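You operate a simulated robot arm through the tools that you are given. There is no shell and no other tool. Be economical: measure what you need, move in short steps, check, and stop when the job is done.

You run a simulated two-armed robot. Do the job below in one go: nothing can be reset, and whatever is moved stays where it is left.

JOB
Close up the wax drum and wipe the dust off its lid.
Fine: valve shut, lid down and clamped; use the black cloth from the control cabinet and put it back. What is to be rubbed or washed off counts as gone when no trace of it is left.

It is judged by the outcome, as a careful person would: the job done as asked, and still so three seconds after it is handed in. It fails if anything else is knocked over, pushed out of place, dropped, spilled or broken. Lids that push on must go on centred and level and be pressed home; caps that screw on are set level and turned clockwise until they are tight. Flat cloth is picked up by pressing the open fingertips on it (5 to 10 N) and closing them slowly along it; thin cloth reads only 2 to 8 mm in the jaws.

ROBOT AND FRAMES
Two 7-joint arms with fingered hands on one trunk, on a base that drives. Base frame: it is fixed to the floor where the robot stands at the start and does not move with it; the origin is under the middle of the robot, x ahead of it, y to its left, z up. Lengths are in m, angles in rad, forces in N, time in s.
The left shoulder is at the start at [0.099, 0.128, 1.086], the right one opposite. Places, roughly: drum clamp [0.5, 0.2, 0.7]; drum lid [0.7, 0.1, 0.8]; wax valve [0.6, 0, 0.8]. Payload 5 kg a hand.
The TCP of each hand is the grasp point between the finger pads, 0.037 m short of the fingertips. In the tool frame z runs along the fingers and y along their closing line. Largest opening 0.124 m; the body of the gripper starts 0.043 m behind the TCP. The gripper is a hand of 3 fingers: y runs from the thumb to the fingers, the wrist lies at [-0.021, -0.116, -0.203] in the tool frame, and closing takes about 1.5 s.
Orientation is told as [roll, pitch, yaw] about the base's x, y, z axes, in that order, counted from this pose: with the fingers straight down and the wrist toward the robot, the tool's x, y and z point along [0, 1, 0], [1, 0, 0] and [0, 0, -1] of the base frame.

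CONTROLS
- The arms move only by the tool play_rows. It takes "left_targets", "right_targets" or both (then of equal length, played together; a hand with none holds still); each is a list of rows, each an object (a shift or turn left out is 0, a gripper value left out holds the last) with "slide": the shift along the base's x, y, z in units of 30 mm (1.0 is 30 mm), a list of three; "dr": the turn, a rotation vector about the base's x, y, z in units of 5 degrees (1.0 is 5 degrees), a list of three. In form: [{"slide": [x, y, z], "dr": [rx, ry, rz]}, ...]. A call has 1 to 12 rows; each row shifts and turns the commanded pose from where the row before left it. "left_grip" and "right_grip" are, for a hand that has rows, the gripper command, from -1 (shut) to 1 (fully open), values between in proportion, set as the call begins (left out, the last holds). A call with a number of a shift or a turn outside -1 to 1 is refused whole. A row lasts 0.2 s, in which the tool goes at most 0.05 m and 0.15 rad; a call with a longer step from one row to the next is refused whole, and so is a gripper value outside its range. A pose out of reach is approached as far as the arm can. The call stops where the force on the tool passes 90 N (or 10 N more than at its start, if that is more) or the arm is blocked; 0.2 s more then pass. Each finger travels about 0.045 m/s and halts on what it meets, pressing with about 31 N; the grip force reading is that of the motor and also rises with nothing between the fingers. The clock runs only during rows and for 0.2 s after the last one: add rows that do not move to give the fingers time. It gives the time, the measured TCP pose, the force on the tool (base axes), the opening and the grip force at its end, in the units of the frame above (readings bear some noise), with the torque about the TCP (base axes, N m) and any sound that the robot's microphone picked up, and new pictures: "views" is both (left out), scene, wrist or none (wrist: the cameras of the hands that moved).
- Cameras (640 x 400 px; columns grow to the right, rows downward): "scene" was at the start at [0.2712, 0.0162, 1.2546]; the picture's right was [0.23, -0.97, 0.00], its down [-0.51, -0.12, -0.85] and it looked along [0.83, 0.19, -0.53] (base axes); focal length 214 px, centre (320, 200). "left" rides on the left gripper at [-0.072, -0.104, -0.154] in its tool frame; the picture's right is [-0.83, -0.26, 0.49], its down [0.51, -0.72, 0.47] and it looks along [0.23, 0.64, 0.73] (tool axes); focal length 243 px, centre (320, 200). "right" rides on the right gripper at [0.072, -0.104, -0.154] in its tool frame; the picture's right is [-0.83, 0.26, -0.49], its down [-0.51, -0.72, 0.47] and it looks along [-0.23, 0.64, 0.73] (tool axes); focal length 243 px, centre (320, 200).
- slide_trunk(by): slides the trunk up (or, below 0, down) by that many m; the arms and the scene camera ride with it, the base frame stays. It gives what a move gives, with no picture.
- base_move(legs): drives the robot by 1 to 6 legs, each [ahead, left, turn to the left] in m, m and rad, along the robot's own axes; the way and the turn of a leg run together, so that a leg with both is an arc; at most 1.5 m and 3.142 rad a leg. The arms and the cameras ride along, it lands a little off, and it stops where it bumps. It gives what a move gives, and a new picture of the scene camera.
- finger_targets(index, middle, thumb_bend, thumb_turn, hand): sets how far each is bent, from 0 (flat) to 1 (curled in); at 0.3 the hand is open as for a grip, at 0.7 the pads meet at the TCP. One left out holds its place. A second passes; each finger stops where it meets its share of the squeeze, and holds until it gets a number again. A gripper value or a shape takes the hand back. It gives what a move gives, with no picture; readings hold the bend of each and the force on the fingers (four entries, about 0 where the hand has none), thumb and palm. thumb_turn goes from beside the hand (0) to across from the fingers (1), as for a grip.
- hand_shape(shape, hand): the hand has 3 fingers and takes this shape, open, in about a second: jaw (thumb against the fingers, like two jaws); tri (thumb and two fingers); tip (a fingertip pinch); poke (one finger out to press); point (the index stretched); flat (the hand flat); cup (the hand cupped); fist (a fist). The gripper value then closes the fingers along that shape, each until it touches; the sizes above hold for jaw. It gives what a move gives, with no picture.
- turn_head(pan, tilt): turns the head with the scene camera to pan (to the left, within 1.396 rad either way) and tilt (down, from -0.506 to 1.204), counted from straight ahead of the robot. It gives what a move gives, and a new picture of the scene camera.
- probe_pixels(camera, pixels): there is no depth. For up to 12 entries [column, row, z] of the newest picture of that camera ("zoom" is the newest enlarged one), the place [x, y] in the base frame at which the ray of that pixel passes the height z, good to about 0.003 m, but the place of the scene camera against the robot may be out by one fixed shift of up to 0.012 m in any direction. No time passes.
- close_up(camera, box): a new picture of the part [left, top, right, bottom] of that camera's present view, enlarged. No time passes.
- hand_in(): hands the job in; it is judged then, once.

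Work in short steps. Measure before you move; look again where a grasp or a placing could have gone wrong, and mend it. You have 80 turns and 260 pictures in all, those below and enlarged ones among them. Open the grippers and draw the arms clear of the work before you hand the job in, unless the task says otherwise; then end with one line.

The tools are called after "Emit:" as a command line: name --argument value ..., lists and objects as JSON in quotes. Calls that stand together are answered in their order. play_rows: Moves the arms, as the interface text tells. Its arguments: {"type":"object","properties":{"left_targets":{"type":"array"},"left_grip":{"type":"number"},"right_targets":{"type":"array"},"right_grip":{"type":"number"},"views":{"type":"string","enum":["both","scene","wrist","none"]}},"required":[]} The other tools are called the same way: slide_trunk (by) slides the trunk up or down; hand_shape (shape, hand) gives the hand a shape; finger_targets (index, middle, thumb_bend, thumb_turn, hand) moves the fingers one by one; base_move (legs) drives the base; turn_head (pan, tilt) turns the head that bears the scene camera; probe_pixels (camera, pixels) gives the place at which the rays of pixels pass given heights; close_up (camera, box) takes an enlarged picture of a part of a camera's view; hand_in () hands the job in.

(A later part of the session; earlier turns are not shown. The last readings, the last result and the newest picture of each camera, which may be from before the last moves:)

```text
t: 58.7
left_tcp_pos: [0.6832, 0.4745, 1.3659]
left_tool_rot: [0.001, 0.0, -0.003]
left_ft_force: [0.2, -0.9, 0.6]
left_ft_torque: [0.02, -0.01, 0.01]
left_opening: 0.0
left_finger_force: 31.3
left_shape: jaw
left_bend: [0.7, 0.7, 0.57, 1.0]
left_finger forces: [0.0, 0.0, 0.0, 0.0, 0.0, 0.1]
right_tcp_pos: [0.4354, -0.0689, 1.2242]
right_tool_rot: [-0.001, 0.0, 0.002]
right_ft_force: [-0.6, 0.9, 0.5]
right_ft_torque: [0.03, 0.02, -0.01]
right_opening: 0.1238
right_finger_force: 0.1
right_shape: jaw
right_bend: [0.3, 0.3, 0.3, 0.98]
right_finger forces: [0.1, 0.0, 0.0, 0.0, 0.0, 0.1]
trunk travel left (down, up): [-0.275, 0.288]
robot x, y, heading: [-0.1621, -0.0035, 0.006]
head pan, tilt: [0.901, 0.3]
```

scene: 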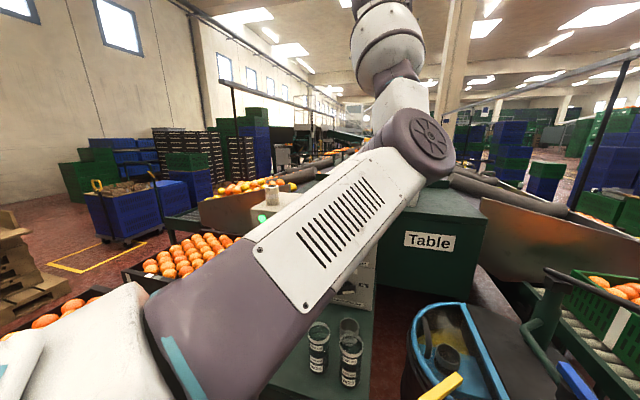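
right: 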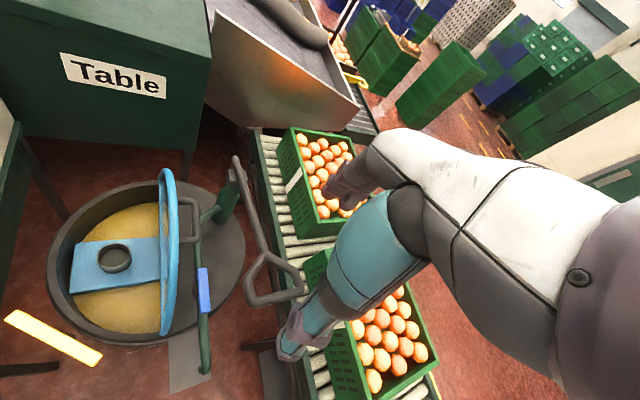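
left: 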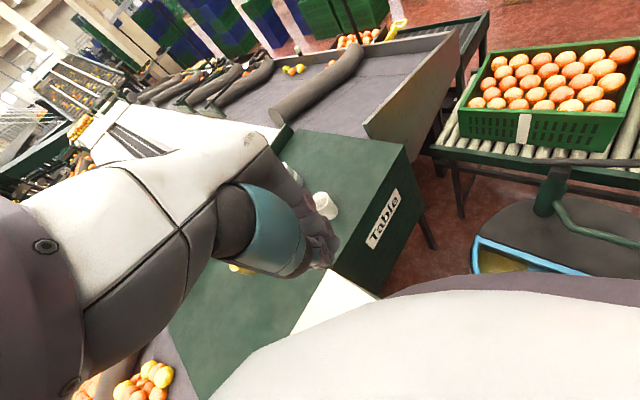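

Clamp is properly radial over the lid. The left elbow hangs inward; I stretch the arm out fully and then bring it back to its start pose so it can unfold.

Emit:
play_rows --left_targets '[{"slide": [1, 0.6, 0]}, {"slide": [1, 0.6, 0]}, {"slide": [1, 0.6, 0]}, {"slide": [1, 0.6, 0]}, {"slide": [1, 0.6, 0]}]' --views "scene"

```text
t: 59.9
left_tcp_pos: [0.7761, 0.5351, 1.3406]
left_tool_rot: [0.0, -0.001, -0.002]
left_ft_force: [0.1, 0.4, -0.6]
left_ft_torque: [-0.02, -0.03, 0.04]
left_opening: 0.0
left_finger_force: 31.1
left_shape: jaw
left_bend: [0.7, 0.7, 0.57, 1.0]
left_finger forces: [0.0, 0.0, 0.0, 0.0, 0.0, 0.0]
left hand out of reach, approached as far as the arm can: row 3, 4, 5
right_tcp_pos: [0.4361, -0.0675, 1.225]
right_tool_rot: [0.001, 0.0, 0.002]
right_ft_force: [0.3, -0.3, -0.2]
right_ft_torque: [0.02, 0.0, 0.04]
right_opening: 0.1235
right_finger_force: 0.0
right_shape: jaw
right_bend: [0.3, 0.3, 0.3, 0.98]
right_finger forces: [0.0, 0.0, 0.0, 0.0, 0.0, 0.0]
trunk travel left (down, up): [-0.275, 0.288]
robot x, y, heading: [-0.1645, -0.0003, 0.003]
head pan, tilt: [0.901, 0.3]
```

scene: 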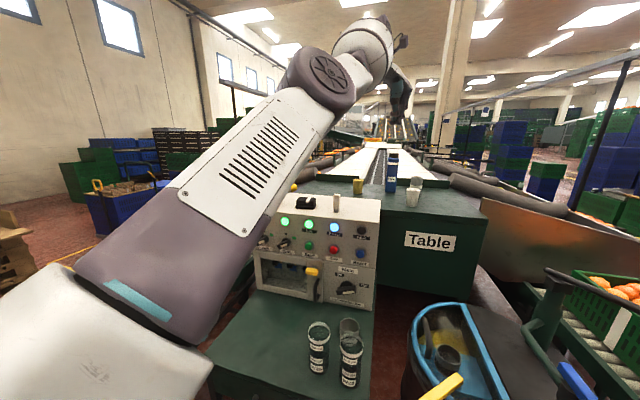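

The elbow is out on the left again. I bring the hand back to a normal pose in front.

Emit:
play_rows --left_targets '[{"slide": [-0.8, -0.8, -0.3]}, {"slide": [-0.8, -0.8, -0.3]}, {"slide": [-0.8, -0.8, -0.3]}, {"slide": [-0.8, -0.8, -0.3]}, {"slide": [-0.8, -0.8, -0.3]}, {"slide": [-0.8, -0.8, -0.3]}, {"slide": [-0.8, -0.8, -0.3]}, {"slide": [-0.4, -0.8, -0.3]}]' --views "scene"

Emit:
turn_head --pan 0.15 --tilt 0.75

```text
t: 61.7
left_tcp_pos: [0.7849, 0.4289, 1.3873]
left_tool_rot: [0.0, 0.004, 0.0]
left_ft_force: [-0.3, -1.2, 0.2]
left_ft_torque: [-0.02, 0.0, 0.04]
left_opening: 0.0
left_finger_force: 30.6
left_shape: jaw
left_bend: [0.7, 0.7, 0.57, 1.0]
left_finger forces: [0.0, 0.1, 0.0, 0.0, 0.1, 0.1]
left hand out of reach, approached as far as the arm can: row 1, 2, 3, 4, 5, 6, 7, 8
right_tcp_pos: [0.4364, -0.0707, 1.2247]
right_tool_rot: [0.0, -0.001, 0.001]
right_ft_force: [-0.3, 0.4, -0.5]
right_ft_torque: [0.01, 0.03, 0.01]
right_opening: 0.1236
right_finger_force: 0.1
right_shape: jaw
right_bend: [0.3, 0.3, 0.3, 0.98]
right_finger forces: [0.1, 0.0, 0.0, 0.0, 0.0, 0.0]
trunk travel left (down, up): [-0.275, 0.288]
robot x, y, heading: [-0.1654, 0.0036, 0.001]
head pan, tilt: [0.901, 0.3]
```

scene: 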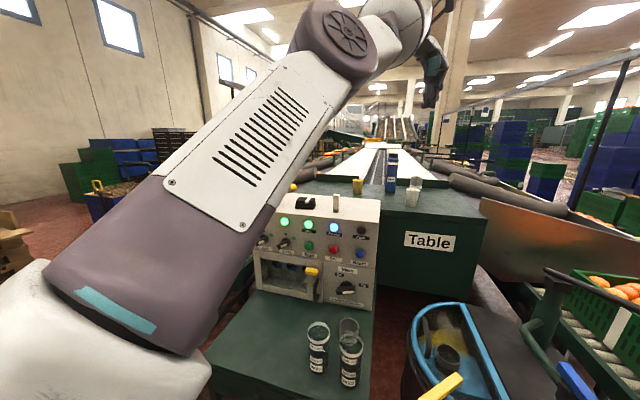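

```text
t: 62.8
left_tcp_pos: [0.7849, 0.4305, 1.3873]
left_tool_rot: [0.0, 0.002, -0.004]
left_ft_force: [-1.3, -0.4, -0.9]
left_ft_torque: [-0.01, 0.0, 0.0]
left_opening: 0.0
left_finger_force: 30.5
left_shape: jaw
left_bend: [0.7, 0.7, 0.57, 1.0]
left_finger forces: [0.1, 0.0, 0.0, 0.1, 0.1, 0.0]
right_tcp_pos: [0.4357, -0.0685, 1.2249]
right_tool_rot: [-0.001, 0.0, 0.002]
right_ft_force: [-0.3, 0.5, 0.3]
right_ft_torque: [-0.01, -0.01, -0.03]
right_opening: 0.1236
right_finger_force: 0.1
right_shape: jaw
right_bend: [0.3, 0.3, 0.3, 0.98]
right_finger forces: [0.0, 0.1, 0.1, 0.1, 0.1, 0.1]
trunk travel left (down, up): [-0.275, 0.288]
robot x, y, heading: [-0.1607, 0.0014, 0.002]
head pan, tilt: [0.15, 0.75]
```

scene: 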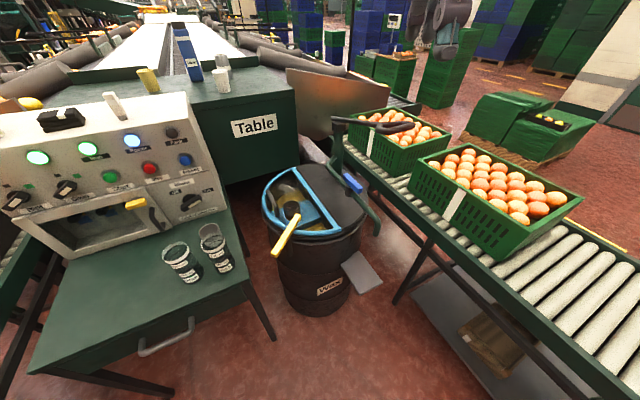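

The arm is near its stretch limit and lags. I continue back and down in moderate steps.

Emit:
play_rows --left_targets '[{"slide": [-0.8, 0, -0.5]}, {"slide": [-0.8, 0, -0.5]}, {"slide": [-0.8, 0, -0.5]}, {"slide": [-0.8, 0, -0.5]}]' --views "both"

```text
t: 63.8
left_tcp_pos: [0.7782, 0.4507, 1.3879]
left_tool_rot: [-0.001, 0.002, -0.001]
left_ft_force: [0.1, 0.7, 0.4]
left_ft_torque: [0.03, 0.0, 0.01]
left_opening: 0.0
left_finger_force: 30.9
left_shape: jaw
left_bend: [0.7, 0.7, 0.57, 1.0]
left_finger forces: [0.0, 0.1, 0.1, 0.0, 0.0, 0.1]
left hand out of reach, approached as far as the arm can: row 1, 2, 3, 4
right_tcp_pos: [0.4353, -0.0688, 1.2251]
right_tool_rot: [0.0, 0.002, 0.002]
right_ft_force: [0.8, -0.3, 0.2]
right_ft_torque: [-0.05, -0.02, 0.02]
right_opening: 0.1236
right_finger_force: 0.1
right_shape: jaw
right_bend: [0.3, 0.3, 0.3, 0.98]
right_finger forces: [0.0, 0.1, 0.1, 0.1, 0.0, 0.0]
trunk travel left (down, up): [-0.275, 0.288]
robot x, y, heading: [-0.1571, 0.001, -0.004]
head pan, tilt: [0.15, 0.75]
```

scene: 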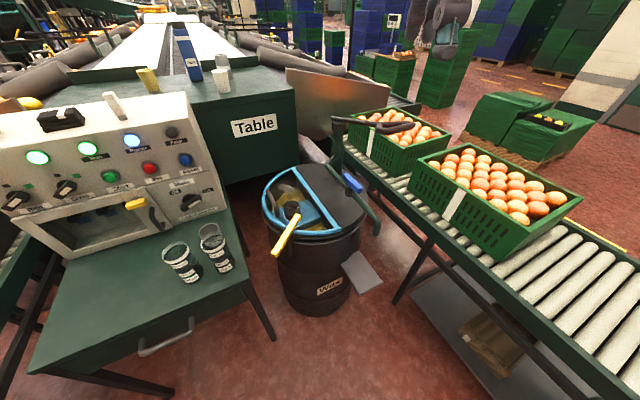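
left: 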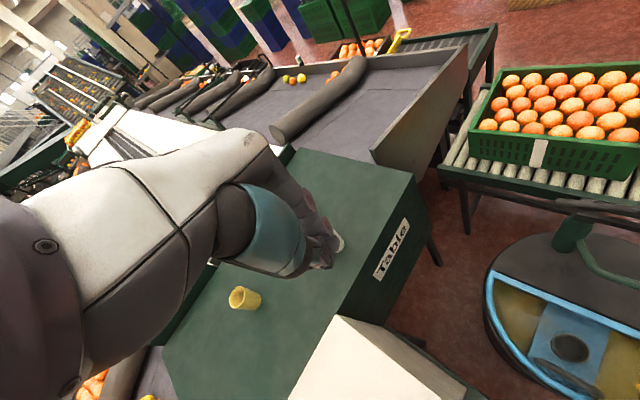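

The stretched elbow seems singular; I add a tilt of the hand plus a sideways pull to break it out.

Emit:
play_rows --left_targets '[{"dr": [0, 1, 0]}, {"dr": [0, 1, 0]}, {"dr": [0, 1, 0]}, {"dr": [0, 1, 0]}, {"slide": [0, 0.5, -0.5]}, {"slide": [0, 0.5, -0.5]}, {}, {}]' --views "none"

```text
t: 65.6
left_tcp_pos: [0.7364, 0.4678, 1.3321]
left_tool_rot: [-0.001, 0.266, -0.003]
left_ft_force: [-0.3, 0.3, -0.3]
left_ft_torque: [0.0, -0.01, 0.01]
left_opening: 0.0001
left_finger_force: 31.2
left_shape: jaw
left_bend: [0.7, 0.7, 0.57, 1.0]
left_finger forces: [0.0, 0.0, 0.0, 0.0, 0.0, 0.0]
left hand out of reach, approached as far as the arm can: row 1, 2, 3, 4, 5, 6
right_tcp_pos: [0.4357, -0.0695, 1.2247]
right_tool_rot: [0.0, 0.0, 0.001]
right_ft_force: [0.1, -0.1, -0.1]
right_ft_torque: [-0.02, 0.02, 0.0]
right_opening: 0.1236
right_finger_force: 0.1
right_shape: jaw
right_bend: [0.3, 0.3, 0.3, 0.98]
right_finger forces: [0.0, 0.0, 0.2, 0.0, 0.0, 0.0]
trunk travel left (down, up): [-0.275, 0.288]
robot x, y, heading: [-0.1612, 0.0016, 0.001]
head pan, tilt: [0.15, 0.75]
```

Emit:
play_rows --left_targets '[{"slide": [-0.7, 0, -0.5]}, {"slide": [-0.7, 0, -0.5]}, {"slide": [-0.7, 0, -0.5]}, {"slide": [-0.7, 0, -0.5]}, {}, {}]' --views "scene"

```text
t: 67.0
left_tcp_pos: [0.7331, 0.4792, 1.3294]
left_tool_rot: [-0.001, 0.267, -0.003]
left_ft_force: [0.8, 0.2, -0.1]
left_ft_torque: [-0.01, -0.03, -0.01]
left_opening: 0.0002
left_finger_force: 31.2
left_shape: jaw
left_bend: [0.7, 0.7, 0.57, 1.0]
left_finger forces: [0.0, 0.0, 0.0, 0.1, 0.0, 0.0]
left hand out of reach, approached as far as the arm can: row 1, 2, 3, 4
right_tcp_pos: [0.4351, -0.0677, 1.2248]
right_tool_rot: [0.001, 0.0, 0.003]
right_ft_force: [0.2, 0.0, 0.8]
right_ft_torque: [-0.02, 0.02, 0.01]
right_opening: 0.1237
right_finger_force: 0.0
right_shape: jaw
right_bend: [0.3, 0.3, 0.3, 0.98]
right_finger forces: [0.0, 0.0, 0.0, 0.0, 0.0, 0.0]
trunk travel left (down, up): [-0.275, 0.288]
robot x, y, heading: [-0.162, 0.0017, 0.004]
head pan, tilt: [0.15, 0.75]
```

scene: 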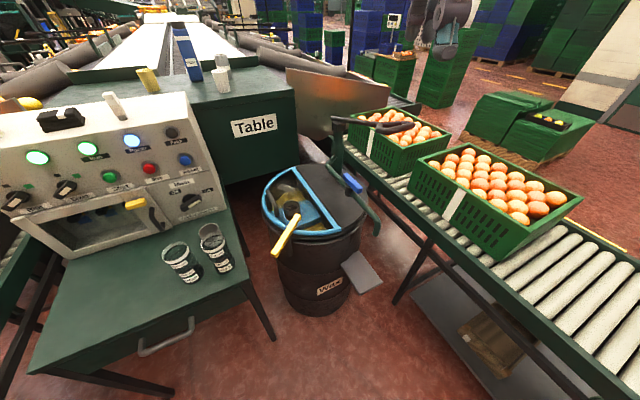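

Emit:
play_rows --left_targets '[{"dr": [0, 1, 0]}, {"dr": [0, 1, 0]}, {"dr": [0, 1, 0]}, {"dr": [0, 1, 0]}, {"slide": [-0.5, 0, -0.5], "dr": [0, 1, 0]}, {"slide": [-0.5, 0, -0.5], "dr": [0, 1, 0]}, {"slide": [-0.5, 0, -0.5]}, {"slide": [-0.5, 0, -0.5]}]' --views "none"

Emit:
turn_head --pan 0.8 --tilt 0.1

```text
t: 68.8
left_tcp_pos: [0.6595, 0.4556, 1.2824]
left_tool_rot: [0.012, 0.549, 0.008]
left_ft_force: [0.0, -0.6, -0.1]
left_ft_torque: [0.08, -0.02, -0.04]
left_opening: 0.0
left_finger_force: 30.6
left_shape: jaw
left_bend: [0.7, 0.7, 0.57, 1.0]
left_finger forces: [0.0, 0.0, 0.0, 0.0, 0.0, 0.0]
left hand out of reach, approached as far as the arm can: row 1, 2, 3, 4, 5, 6, 7
right_tcp_pos: [0.4387, -0.076, 1.2231]
right_tool_rot: [0.005, 0.005, -0.001]
right_ft_force: [0.6, 0.2, -0.2]
right_ft_torque: [0.05, 0.02, 0.01]
right_opening: 0.1236
right_finger_force: 0.1
right_shape: jaw
right_bend: [0.3, 0.3, 0.3, 0.98]
right_finger forces: [0.1, 0.1, 0.0, 0.0, 0.1, 0.1]
trunk travel left (down, up): [-0.275, 0.288]
robot x, y, heading: [-0.1618, -0.0017, 0.003]
head pan, tilt: [0.15, 0.75]
```

```text
t: 69.8
left_tcp_pos: [0.6557, 0.4607, 1.2826]
left_tool_rot: [0.005, 0.548, 0.008]
left_ft_force: [0.5, -0.6, -0.4]
left_ft_torque: [0.02, 0.0, -0.02]
left_opening: 0.0
left_finger_force: 31.2
left_shape: jaw
left_bend: [0.7, 0.7, 0.57, 1.0]
left_finger forces: [0.0, 0.1, 0.0, 0.0, 0.0, 0.0]
right_tcp_pos: [0.4371, -0.0708, 1.2244]
right_tool_rot: [0.001, 0.001, 0.002]
right_ft_force: [0.9, -0.1, 0.3]
right_ft_torque: [0.0, 0.05, 0.01]
right_opening: 0.1237
right_finger_force: 0.1
right_shape: jaw
right_bend: [0.3, 0.3, 0.3, 0.98]
right_finger forces: [0.0, 0.1, 0.1, 0.0, 0.1, 0.0]
trunk travel left (down, up): [-0.275, 0.288]
robot x, y, heading: [-0.1633, 0.0007, 0.005]
head pan, tilt: [0.799, 0.099]
```

scene: 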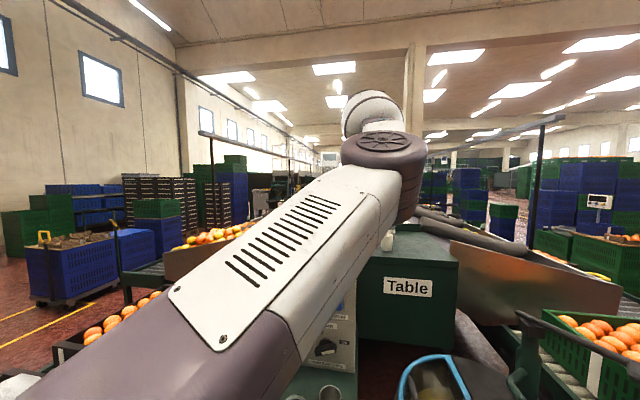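

The left arm is reachable again but elbow-inward. I draw the hand back and up out of the way; the rest I'll do with the right arm.

Emit:
play_rows --left_targets '[{"slide": [-0.7, 0.3, 0.2]}, {"slide": [-0.7, 0.3, 0.2]}, {"slide": [-0.7, 0.3, 0.2]}, {"slide": [-0.7, 0.3, 0.2]}, {"slide": [-0.7, 0.3, 0.2]}, {"slide": [-0.7, 0.3, 0.2]}, {"slide": [-0.7, 0.3, 0.2]}, {"slide": [-0.7, 0.3, 0.2]}]' --views "both"

```text
t: 71.6
left_tcp_pos: [0.4853, 0.5367, 1.3288]
left_tool_rot: [0.004, 0.544, 0.011]
left_ft_force: [-0.5, -0.1, -0.3]
left_ft_torque: [0.0, -0.02, 0.01]
left_opening: 0.0
left_finger_force: 31.0
left_shape: jaw
left_bend: [0.7, 0.7, 0.57, 1.0]
left_finger forces: [0.0, 0.0, 0.0, 0.1, 0.0, 0.1]
right_tcp_pos: [0.4347, -0.0689, 1.2252]
right_tool_rot: [0.0, -0.001, 0.0]
right_ft_force: [0.1, 0.5, -0.2]
right_ft_torque: [0.01, 0.02, 0.01]
right_opening: 0.1236
right_finger_force: 0.0
right_shape: jaw
right_bend: [0.3, 0.3, 0.3, 0.98]
right_finger forces: [0.0, 0.0, 0.0, 0.0, 0.0, 0.0]
trunk travel left (down, up): [-0.275, 0.288]
robot x, y, heading: [-0.16, -0.0006, 0.002]
head pan, tilt: [0.799, 0.099]
```

scene: 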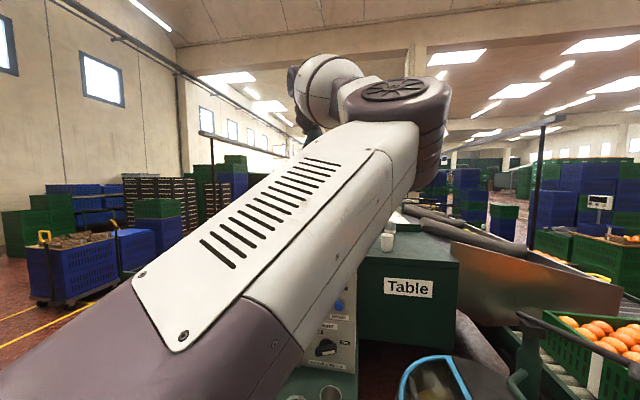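
left: 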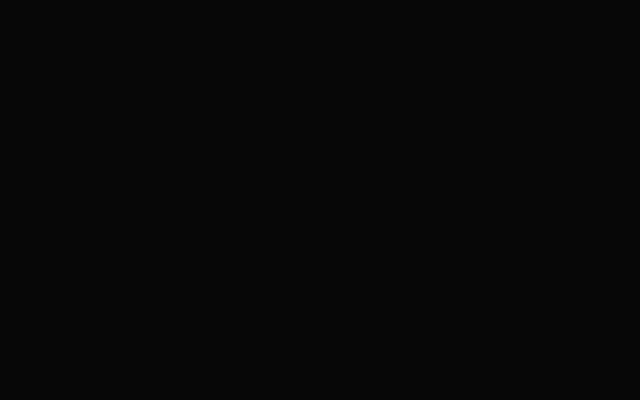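

Emit:
play_rows --left_targets '[{"slide": [-0.9, 0.6, 0]}, {"slide": [-0.9, 0.6, 0]}, {"slide": [-0.9, 0.6, 0]}, {"slide": [-0.9, 0.6, 0]}, {"slide": [-0.9, 0.6, 0]}, {"slide": [-0.9, 0.6, 0]}, {"slide": [-0.9, 0.6, 0]}, {"slide": [-0.9, 0.6, 0]}]' --views "scene"

```text
t: 73.4
left_tcp_pos: [0.2688, 0.6823, 1.3315]
left_tool_rot: [0.003, 0.546, 0.011]
left_ft_force: [-0.6, 0.7, 0.3]
left_ft_torque: [-0.04, -0.01, 0.01]
left_opening: 0.0
left_finger_force: 31.1
left_shape: jaw
left_bend: [0.7, 0.7, 0.57, 1.0]
left_finger forces: [0.0, 0.1, 0.0, 0.0, 0.1, 0.1]
right_tcp_pos: [0.4351, -0.0667, 1.2266]
right_tool_rot: [-0.003, -0.003, 0.001]
right_ft_force: [-0.4, 0.3, 0.5]
right_ft_torque: [-0.04, -0.01, -0.04]
right_opening: 0.1235
right_finger_force: 0.1
right_shape: jaw
right_bend: [0.3, 0.3, 0.3, 0.98]
right_finger forces: [0.0, 0.1, 0.0, 0.0, 0.1, 0.1]
trunk travel left (down, up): [-0.275, 0.288]
robot x, y, heading: [-0.1625, 0.0042, 0.002]
head pan, tilt: [0.799, 0.099]
```

scene: 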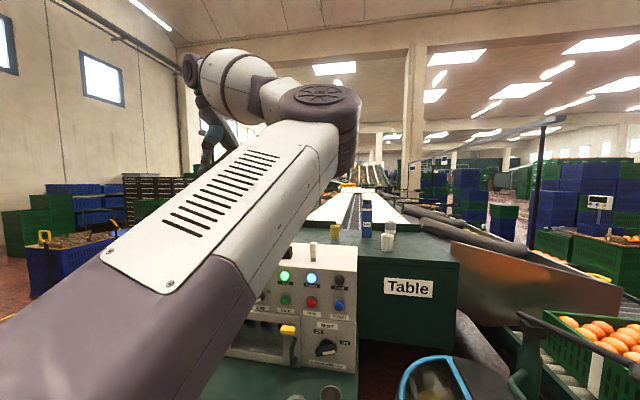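

Left arm is parked clear. I turn the head back to the drum and refresh the right-wrist picture to plan the valve turn with the right hand.

Emit:
turn_head --pan 0.1 --tilt 0.75

Emit:
play_rows --right_targets '[{"slide": [0, 0.3, 0]}, {}]' --views "both"

Emit:
probe_pixels --camera "right" --pixels '[[297, 189, 1.0], [285, 206, 1.02], [292, 217, 1.03], [327, 213, 1.03]]'

```text
t: 74.5
left_tcp_pos: [0.2705, 0.6804, 1.3318]
left_tool_rot: [0.005, 0.545, 0.01]
left_ft_force: [0.4, 0.5, -0.4]
left_ft_torque: [-0.01, 0.01, 0.01]
left_opening: 0.0
left_finger_force: 31.0
left_shape: jaw
left_bend: [0.7, 0.7, 0.57, 1.0]
left_finger forces: [0.0, 0.1, 0.0, 0.0, 0.1, 0.1]
right_tcp_pos: [0.4351, -0.0686, 1.2248]
right_tool_rot: [0.0, -0.001, 0.001]
right_ft_force: [0.5, 0.4, 0.4]
right_ft_torque: [0.0, 0.02, 0.0]
right_opening: 0.1238
right_finger_force: 0.1
right_shape: jaw
right_bend: [0.3, 0.3, 0.3, 0.98]
right_finger forces: [0.1, 0.0, 0.0, 0.0, 0.0, 0.1]
trunk travel left (down, up): [-0.275, 0.288]
robot x, y, heading: [-0.1604, -0.0008, 0.0]
head pan, tilt: [0.099, 0.75]
```

scene: 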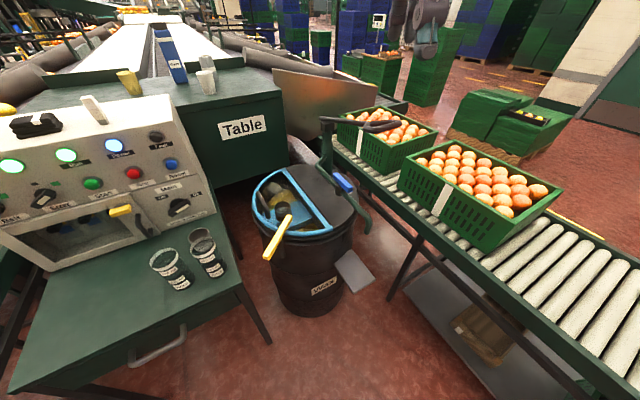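

```text
t: 75.1
left_tcp_pos: [0.2705, 0.6801, 1.3307]
left_tool_rot: [0.002, 0.545, 0.01]
left_ft_force: [0.0, -0.4, -0.3]
left_ft_torque: [0.01, 0.02, 0.02]
left_opening: 0.0
left_finger_force: 31.3
left_shape: jaw
left_bend: [0.7, 0.7, 0.57, 1.0]
left_finger forces: [0.0, 0.0, 0.0, 0.1, 0.0, 0.0]
right_tcp_pos: [0.4362, -0.0611, 1.2261]
right_tool_rot: [0.0, 0.0, 0.0]
right_ft_force: [0.7, -0.3, 0.1]
right_ft_torque: [0.0, -0.01, 0.01]
right_opening: 0.124
right_finger_force: 0.1
right_shape: jaw
right_bend: [0.3, 0.3, 0.3, 0.98]
right_finger forces: [0.1, 0.0, 0.0, 0.1, 0.0, 0.0]
trunk travel left (down, up): [-0.275, 0.288]
robot x, y, heading: [-0.1632, -0.0013, -0.002]
head pan, tilt: [0.099, 0.75]
```

scene: 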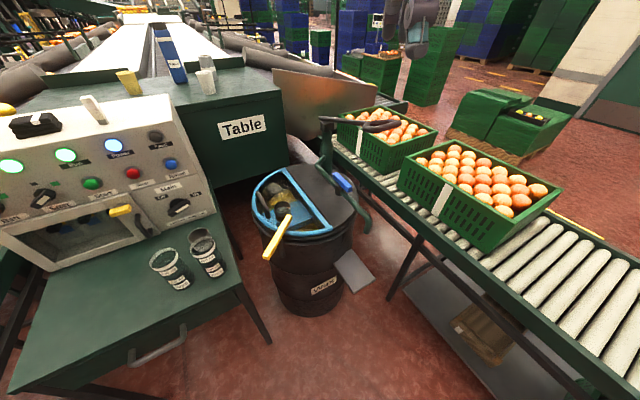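
right: 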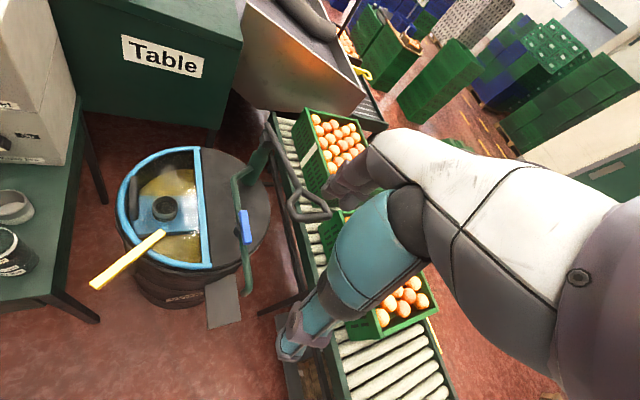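

```text
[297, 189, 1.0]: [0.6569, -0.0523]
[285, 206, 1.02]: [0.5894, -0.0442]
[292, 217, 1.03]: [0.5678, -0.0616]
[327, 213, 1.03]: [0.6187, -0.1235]
```

The pump fork (about (0.59,-0.04,1.02)) overhangs the valve, so the right hand must come in from the left, leaning. I close it, turn it +34° and lean it 40° left, to a start point above the lid left of the lever.

Emit:
play_rows --right_targets '[{"slide": [0, 1, 0]}, {"slide": [0, 1, 0], "dr": [0, 0, 1]}, {"slide": [0, 1, 0], "dr": [0, 0, 1]}, {"slide": [0, 1, 0], "dr": [0, 0, 1]}, {"slide": [0.4, 0.7, -0.5], "dr": [0, 0, 1]}, {"slide": [0.4, 0.6, -0.5], "dr": [0, 0, 1]}, {"slide": [0.4, 0, -0.5], "dr": [0, 0, 1]}, {"slide": [0.4, 0, -0.5], "dr": [0, 0, 0.8]}, {"slide": [0.4, 0, -0.5]}, {}]' --right_grip -1 --views "scene"

Emit:
play_rows --right_targets '[{"slide": [0.27, 0.05, -0.67], "dr": [-0.83, -0.56, 0]}, {"slide": [0.27, 0.05, -0.67], "dr": [-0.83, -0.56, 0]}, {"slide": [0.27, 0.05, -0.67], "dr": [-0.83, -0.56, 0]}, {"slide": [0.27, 0.05, -0.67], "dr": [-0.83, -0.56, 0]}, {"slide": [0.27, 0.05, -0.67], "dr": [-0.83, -0.56, 0]}, {"slide": [0.27, 0.05, -0.67], "dr": [-0.83, -0.56, 0]}, {"slide": [0.27, 0.05, -0.67], "dr": [-0.83, -0.56, 0]}, {"slide": [0.27, 0.05, -0.5], "dr": [-0.83, -0.56, 0]}]' --views "both"

Emit:
close_up --camera "scene" --box '[240, 100, 400, 220]'

```text
t: 77.3
left_tcp_pos: [0.2698, 0.6802, 1.3298]
left_tool_rot: [0.004, 0.544, 0.01]
left_ft_force: [-0.4, -0.8, -0.4]
left_ft_torque: [0.01, 0.01, -0.03]
left_opening: 0.0
left_finger_force: 30.9
left_shape: jaw
left_bend: [0.7, 0.7, 0.57, 1.0]
left_finger forces: [0.0, 0.1, 0.1, 0.1, 0.1, 0.0]
right_tcp_pos: [0.4948, 0.1, 1.1512]
right_tool_rot: [0.001, 0.0, 0.595]
right_ft_force: [-0.7, -0.8, 0.0]
right_ft_torque: [0.04, 0.0, 0.01]
right_opening: 0.0001
right_finger_force: 31.1
right_shape: jaw
right_bend: [0.7, 0.7, 0.56, 1.0]
right_finger forces: [0.0, 0.0, 0.0, 0.0, 0.0, 0.0]
trunk travel left (down, up): [-0.275, 0.288]
robot x, y, heading: [-0.163, -0.0018, -0.001]
head pan, tilt: [0.099, 0.75]
```

scene: 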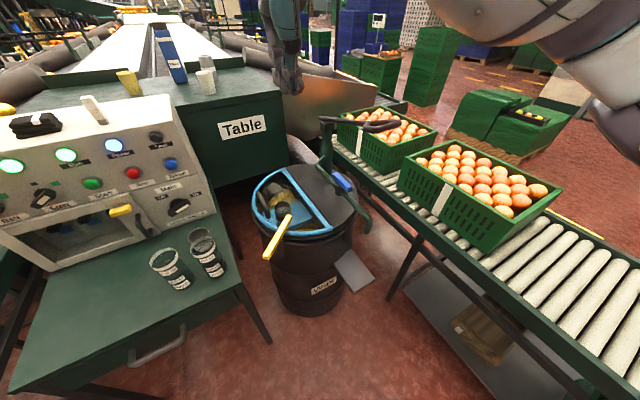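

```text
t: 79.1
left_tcp_pos: [0.2705, 0.6817, 1.329]
left_tool_rot: [0.003, 0.545, 0.009]
left_ft_force: [0.7, 0.9, -0.8]
left_ft_torque: [0.01, -0.03, 0.01]
left_opening: 0.0003
left_finger_force: 30.3
left_shape: jaw
left_bend: [0.7, 0.7, 0.57, 1.0]
left_finger forces: [0.1, 0.0, 0.1, 0.0, 0.1, 0.0]
right_tcp_pos: [0.561, 0.1117, 0.9938]
right_tool_rot: [-0.7, 0.002, 0.594]
right_ft_force: [0.1, 0.7, -0.3]
right_ft_torque: [-0.05, -0.02, 0.02]
right_opening: 0.0002
right_finger_force: 31.4
right_shape: jaw
right_bend: [0.7, 0.7, 0.56, 1.0]
right_finger forces: [0.1, 0.0, 0.0, 0.0, 0.0, 0.0]
trunk travel left (down, up): [-0.275, 0.288]
robot x, y, heading: [-0.162, 0.0012, 0.003]
head pan, tilt: [0.099, 0.75]
```

scene: 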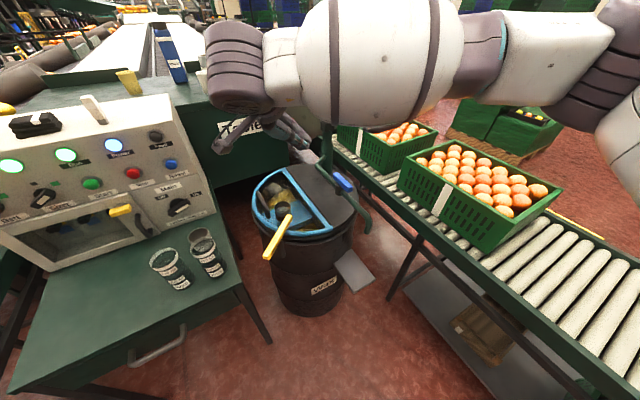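
right: 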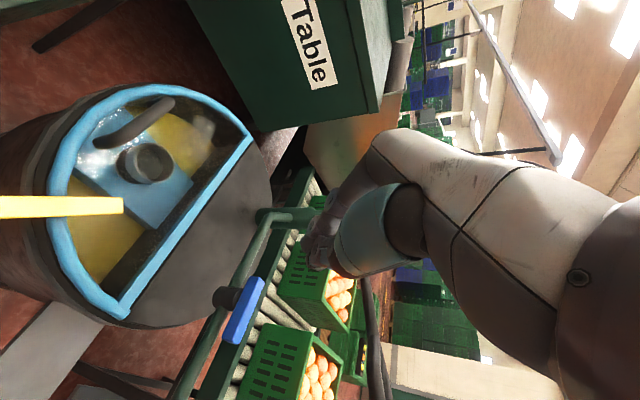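

```text
3.33 times, centred on (320, 160) of scene
```

zoom: 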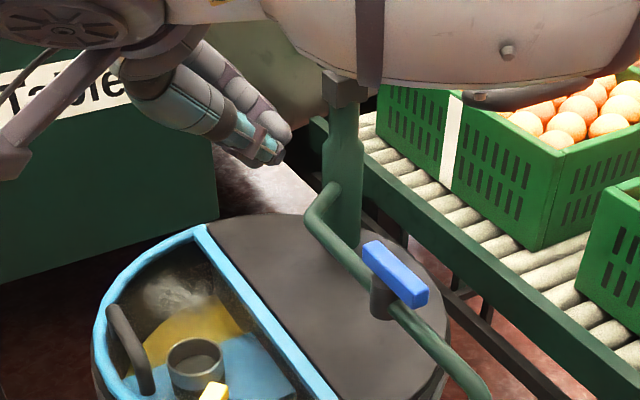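

Emit:
play_rows --right_targets '[{"slide": [0.3, -0.4, -1]}, {"slide": [0.3, -0.4, -1]}, {"slide": [0.3, -0.4, -1]}, {"slide": [0.3, -0.4, -1]}]' --views "both"

Emit:
close_up --camera "scene" --box '[280, 120, 400, 210]'

Emit:
close_up --camera "right" --box '[160, 180, 400, 370]'

```text
t: 80.1
left_tcp_pos: [0.2714, 0.6792, 1.33]
left_tool_rot: [0.004, 0.548, 0.01]
left_ft_force: [0.3, -0.2, 0.1]
left_ft_torque: [-0.01, 0.05, 0.0]
left_opening: 0.0
left_finger_force: 31.2
left_shape: jaw
left_bend: [0.7, 0.7, 0.57, 1.0]
left_finger forces: [0.0, 0.0, 0.0, 0.0, 0.0, 0.0]
right_tcp_pos: [0.5976, 0.0613, 0.8739]
right_tool_rot: [-0.697, 0.0, 0.595]
right_ft_force: [0.7, 0.6, 0.3]
right_ft_torque: [-0.02, 0.03, 0.0]
right_opening: 0.0001
right_finger_force: 30.7
right_shape: jaw
right_bend: [0.7, 0.7, 0.56, 1.0]
right_finger forces: [0.0, 0.0, 0.0, 0.1, 0.0, 0.0]
trunk travel left (down, up): [-0.275, 0.288]
robot x, y, heading: [-0.1573, 0.0016, 0.006]
head pan, tilt: [0.099, 0.75]
```

scene: 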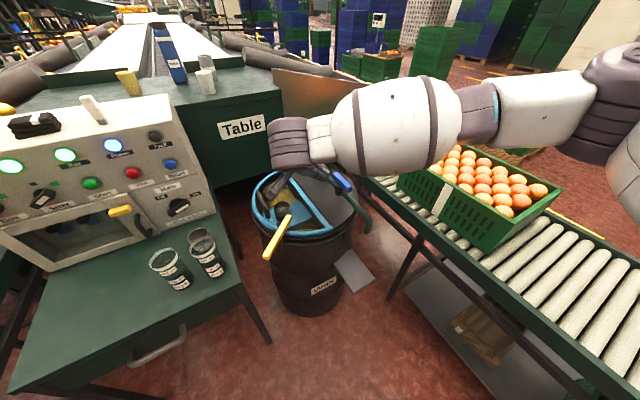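
right: 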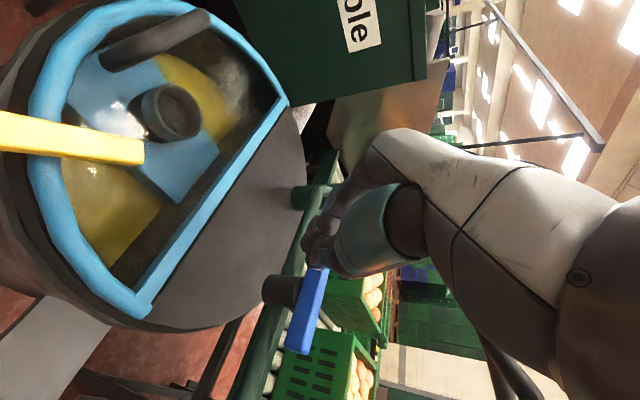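

```text
4.44 times, centred on (340, 165) of scene
```

zoom: 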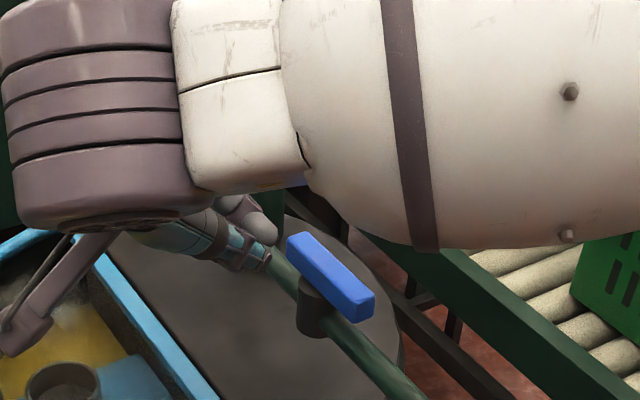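

```text
2.11 times, centred on (280, 275) of right
```

zoom: 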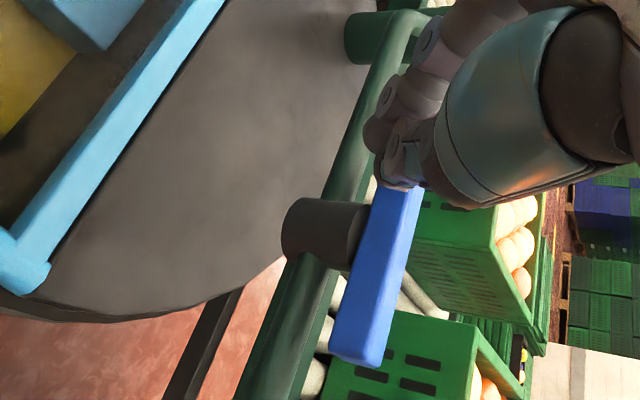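

Fingertips are just left of the lever's far end. I lower 10 mm and push it to the right (clockwise) in small steps.

Emit:
play_rows --right_targets '[{"slide": [0, 0, -0.35]}, {"slide": [0.22, -0.32, 0]}, {"slide": [0.22, -0.32, 0]}, {"slide": [0.32, -0.33, 0]}, {}]' --views "both"

Emit:
close_up --camera "right" --box '[160, 180, 400, 370]'

Emit:
close_up --camera "scene" --box '[280, 120, 400, 210]'

```text
t: 81.3
left_tcp_pos: [0.2703, 0.6796, 1.3304]
left_tool_rot: [0.004, 0.544, 0.012]
left_ft_force: [0.3, -0.4, -0.6]
left_ft_torque: [0.07, 0.02, 0.03]
left_opening: 0.0
left_finger_force: 31.1
left_shape: jaw
left_bend: [0.7, 0.7, 0.57, 1.0]
left_finger forces: [0.0, 0.0, 0.0, 0.0, 0.0, 0.1]
right_tcp_pos: [0.6186, 0.0332, 0.8644]
right_tool_rot: [-0.7, 0.0, 0.595]
right_ft_force: [0.4, 0.4, -0.5]
right_ft_torque: [0.04, -0.02, 0.06]
right_opening: 0.0
right_finger_force: 30.9
right_shape: jaw
right_bend: [0.7, 0.7, 0.57, 1.0]
right_finger forces: [0.1, 0.0, 0.0, 0.0, 0.0, 0.0]
trunk travel left (down, up): [-0.275, 0.288]
robot x, y, heading: [-0.1602, -0.0042, 0.001]
head pan, tilt: [0.099, 0.75]
```

scene: 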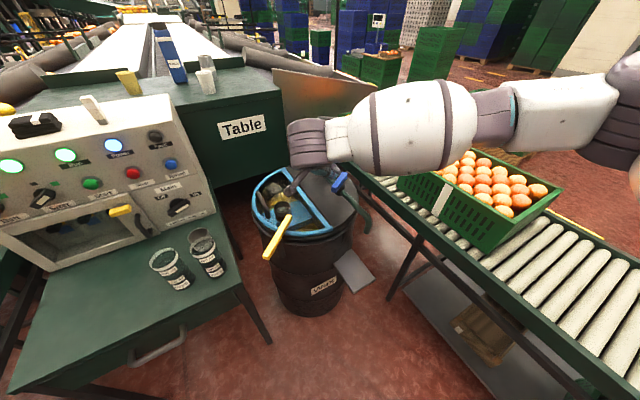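
right: 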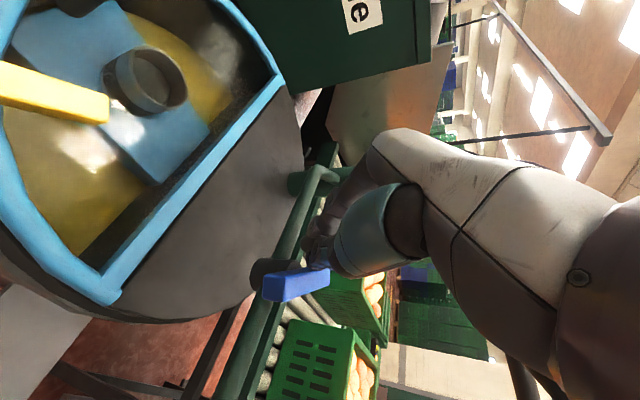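

```text
2.11 times, centred on (280, 275) of right
```

zoom: 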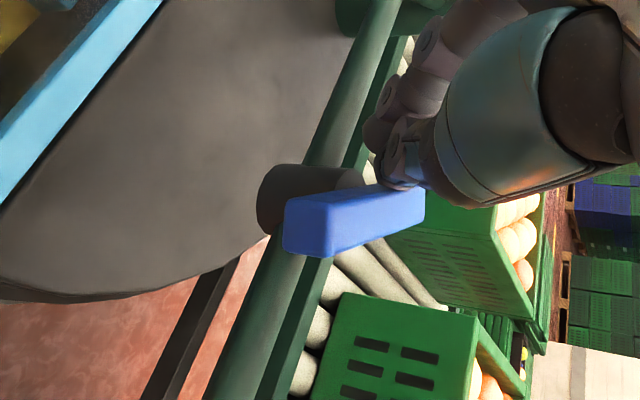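

```text
4.44 times, centred on (340, 165) of scene
```

zoom: 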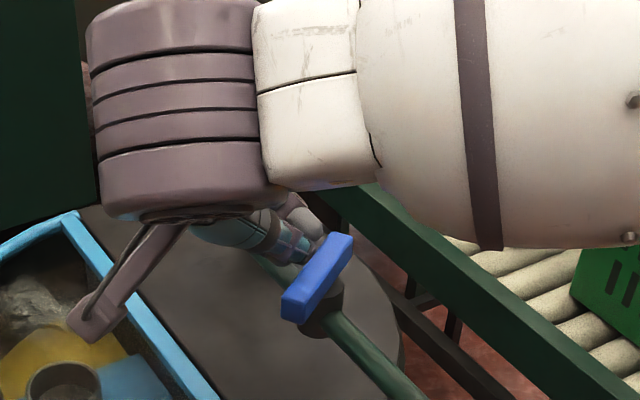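

The lever swung clockwise most of the way. I push further until it meets its stop.

Emit:
play_rows --right_targets '[{"slide": [0.2, -0.35, 0]}, {"slide": [0.05, -0.3, 0]}, {}]' --views "none"

Emit:
close_up --camera "right" --box '[160, 180, 400, 370]'

Emit:
close_up --camera "scene" --box '[280, 120, 400, 210]'

```text
t: 82.1
left_tcp_pos: [0.2705, 0.6825, 1.3299]
left_tool_rot: [0.001, 0.547, 0.01]
left_ft_force: [0.7, 0.3, -0.1]
left_ft_torque: [-0.04, -0.01, -0.01]
left_opening: 0.0
left_finger_force: 31.1
left_shape: jaw
left_bend: [0.7, 0.7, 0.57, 1.0]
left_finger forces: [0.0, 0.0, 0.0, 0.1, 0.0, 0.0]
right_tcp_pos: [0.6287, 0.0174, 0.8654]
right_tool_rot: [-0.7, 0.0, 0.597]
right_ft_force: [12.4, 16.4, 5.9]
right_ft_torque: [0.28, -0.24, 0.25]
right_opening: 0.0002
right_finger_force: 31.4
right_shape: jaw
right_bend: [0.7, 0.7, 0.58, 1.0]
right_finger forces: [0.1, 0.1, 0.0, 0.0, 0.1, 0.0]
trunk travel left (down, up): [-0.275, 0.288]
robot x, y, heading: [-0.1608, 0.0009, 0.001]
head pan, tilt: [0.099, 0.75]
```

```text
2.11 times, centred on (280, 275) of right
```

zoom: 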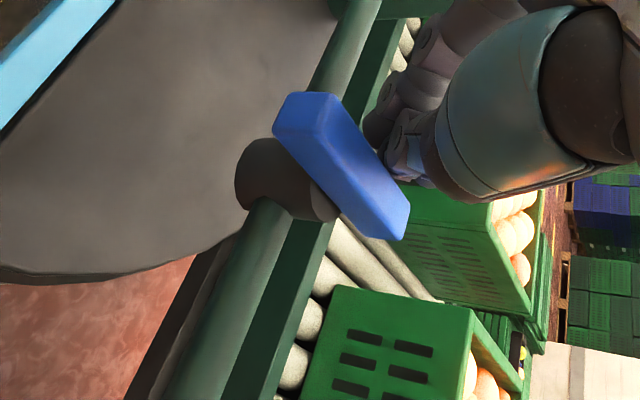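

```text
4.44 times, centred on (340, 165) of scene
```

zoom: 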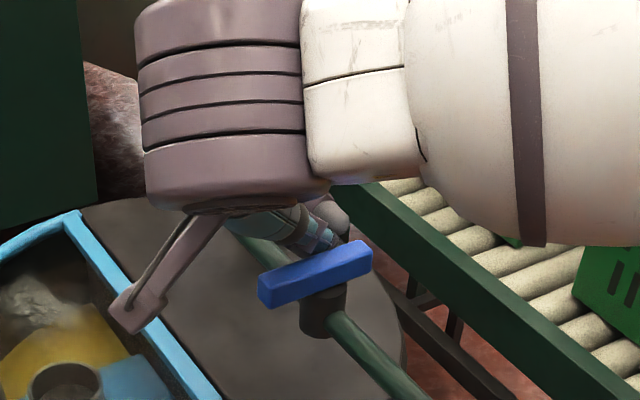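

It met its stop (about 20 N), lever across the pipe: valve shut. I withdraw the right hand up-left and check.

Emit:
play_rows --right_targets '[{"slide": [-0.3, 0.45, 0]}, {"slide": [-0.3, 0.4, 1]}, {"slide": [-0.3, 0.4, 1]}, {"slide": [-0.3, 0.4, 1]}, {"slide": [-0.3, 0.4, 1]}, {"slide": [-0.3, 0, 1], "dr": [0.83, 0.56, 0]}, {"slide": [-0.3, 0, 1], "dr": [0.83, 0.56, 0]}, {"slide": [0, 0, 1], "dr": [0.83, 0.56, 0]}, {"dr": [0.83, 0.56, 0]}, {"dr": [0.83, 0.56, 0]}, {"dr": [0.83, 0.56, 0]}, {"dr": [0.83, 0.56, 0]}]' --views "none"

Emit:
play_rows --right_targets '[{"slide": [-0.3, 0, 0.5], "dr": [0.83, 0.56, 0]}, {"slide": [-0.3, 0, 0.5], "dr": [0, 0, -1]}, {"slide": [-0.3, -0.3, 0.5], "dr": [0, 0, -1]}, {"slide": [-0.3, -0.3, 0], "dr": [0, 0, -1]}, {"slide": [-0.3, -0.3, 0], "dr": [0, 0, -1]}, {"slide": [0, -0.5, 0], "dr": [0, 0, -1]}, {"slide": [0, -0.5, 0], "dr": [0, 0, -1]}, {"slide": [0, -0.5, 0], "dr": [0, 0, -0.8]}]' --right_grip 1 --views "both"

Emit:
close_up --camera "scene" --box '[250, 110, 394, 220]'

```text
t: 84.7
left_tcp_pos: [0.2712, 0.6805, 1.3302]
left_tool_rot: [0.006, 0.545, 0.01]
left_ft_force: [-0.7, -0.3, -0.5]
left_ft_torque: [0.01, 0.01, 0.03]
left_opening: 0.0
left_finger_force: 30.9
left_shape: jaw
left_bend: [0.7, 0.7, 0.57, 1.0]
left_finger forces: [0.0, 0.1, 0.0, 0.1, 0.0, 0.0]
right_tcp_pos: [0.563, 0.0762, 1.074]
right_tool_rot: [-0.083, 0.0, 0.594]
right_ft_force: [0.1, -0.2, -0.1]
right_ft_torque: [0.01, 0.03, 0.01]
right_opening: 0.0
right_finger_force: 31.0
right_shape: jaw
right_bend: [0.7, 0.7, 0.58, 1.0]
right_finger forces: [0.0, 0.0, 0.1, 0.1, 0.1, 0.0]
trunk travel left (down, up): [-0.275, 0.288]
robot x, y, heading: [-0.1619, -0.0001, 0.004]
head pan, tilt: [0.099, 0.75]
```

```text
t: 86.5
left_tcp_pos: [0.2709, 0.6798, 1.3317]
left_tool_rot: [0.003, 0.546, 0.011]
left_ft_force: [0.0, 0.7, -0.9]
left_ft_torque: [0.05, 0.0, 0.0]
left_opening: 0.0
left_finger_force: 30.7
left_shape: jaw
left_bend: [0.7, 0.7, 0.57, 1.0]
left_finger forces: [0.0, 0.0, 0.1, 0.1, 0.0, 0.1]
right_tcp_pos: [0.5188, 0.0054, 1.1192]
right_tool_rot: [0.001, 0.0, -0.001]
right_ft_force: [-0.6, -0.5, -0.6]
right_ft_torque: [0.0, 0.01, 0.02]
right_opening: 0.1237
right_finger_force: 0.1
right_shape: jaw
right_bend: [0.3, 0.3, 0.3, 0.98]
right_finger forces: [0.0, 0.0, 0.0, 0.0, 0.1, 0.0]
trunk travel left (down, up): [-0.275, 0.288]
robot x, y, heading: [-0.1617, -0.0007, 0.0]
head pan, tilt: [0.099, 0.75]
```

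scene: 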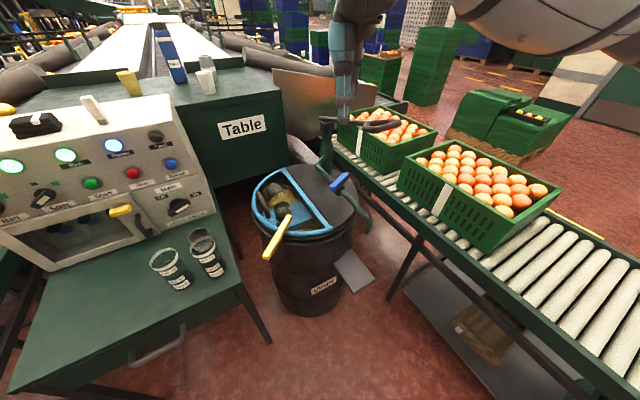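
right: 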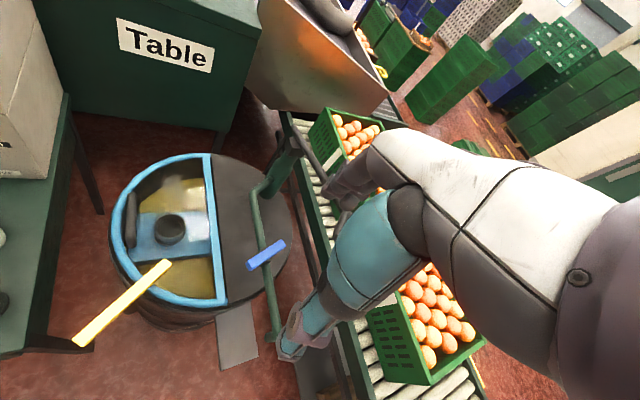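

```text
3.64 times, centred on (322, 165) of scene
```

zoom: 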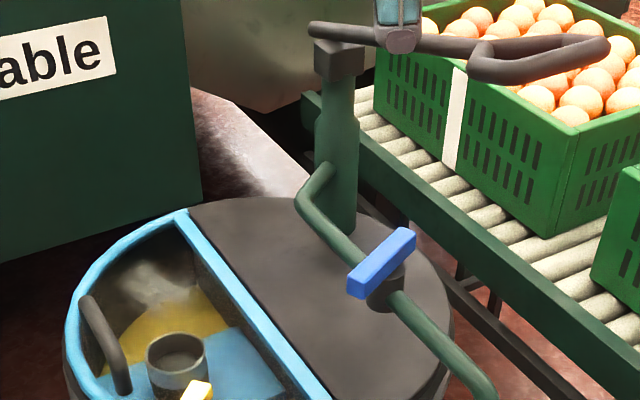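

The lever looks somewhat short of its previous angle; I measure lever and pipe directions in the right-wrist view.

Emit:
close_up --camera "right" --box '[210, 180, 330, 350]'

Emit:
probe_pixels --camera "right" --pixels '[[249, 267, 0.85], [284, 244, 0.85], [259, 215, 0.79], [273, 315, 0.79]]'

Emit:
probe_pixels --camera "scene" --pixels '[[332, 187, 0.85], [346, 176, 0.85], [321, 168, 0.79], [352, 203, 0.79]]'

```text
2.35 times, centred on (270, 265) of right
```

zoom: 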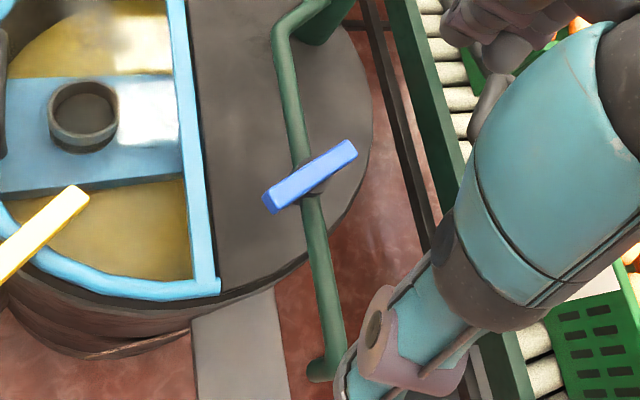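

```text
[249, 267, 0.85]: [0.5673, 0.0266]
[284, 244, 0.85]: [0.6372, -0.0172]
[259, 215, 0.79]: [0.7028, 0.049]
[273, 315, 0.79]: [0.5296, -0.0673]
```

```text
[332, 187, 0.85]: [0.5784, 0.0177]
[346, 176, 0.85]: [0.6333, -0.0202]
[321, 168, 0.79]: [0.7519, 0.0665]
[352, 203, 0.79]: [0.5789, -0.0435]
```

Emit:
probe_pixels --camera "scene" --pixels '[[328, 184, 0.85], [350, 176.5, 0.85], [330, 187, 0.85], [347, 176, 0.85]]'

Emit:
close_up --camera "scene" --box '[310, 150, 374, 210]'

```text
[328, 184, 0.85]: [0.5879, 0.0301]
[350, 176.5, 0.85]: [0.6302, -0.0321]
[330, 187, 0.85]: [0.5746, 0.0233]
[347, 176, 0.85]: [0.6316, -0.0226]
```

```text
6.67 times, centred on (342, 180) of scene
```

zoom: 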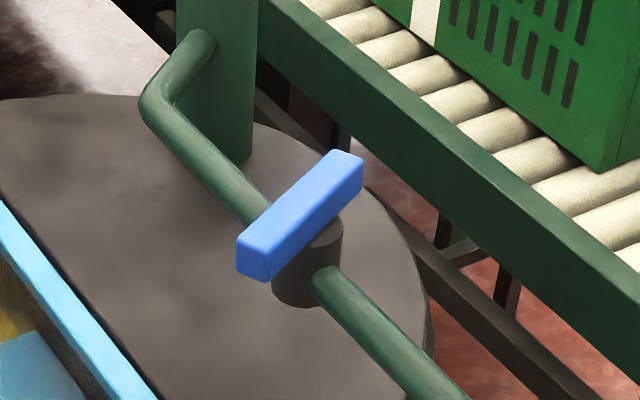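

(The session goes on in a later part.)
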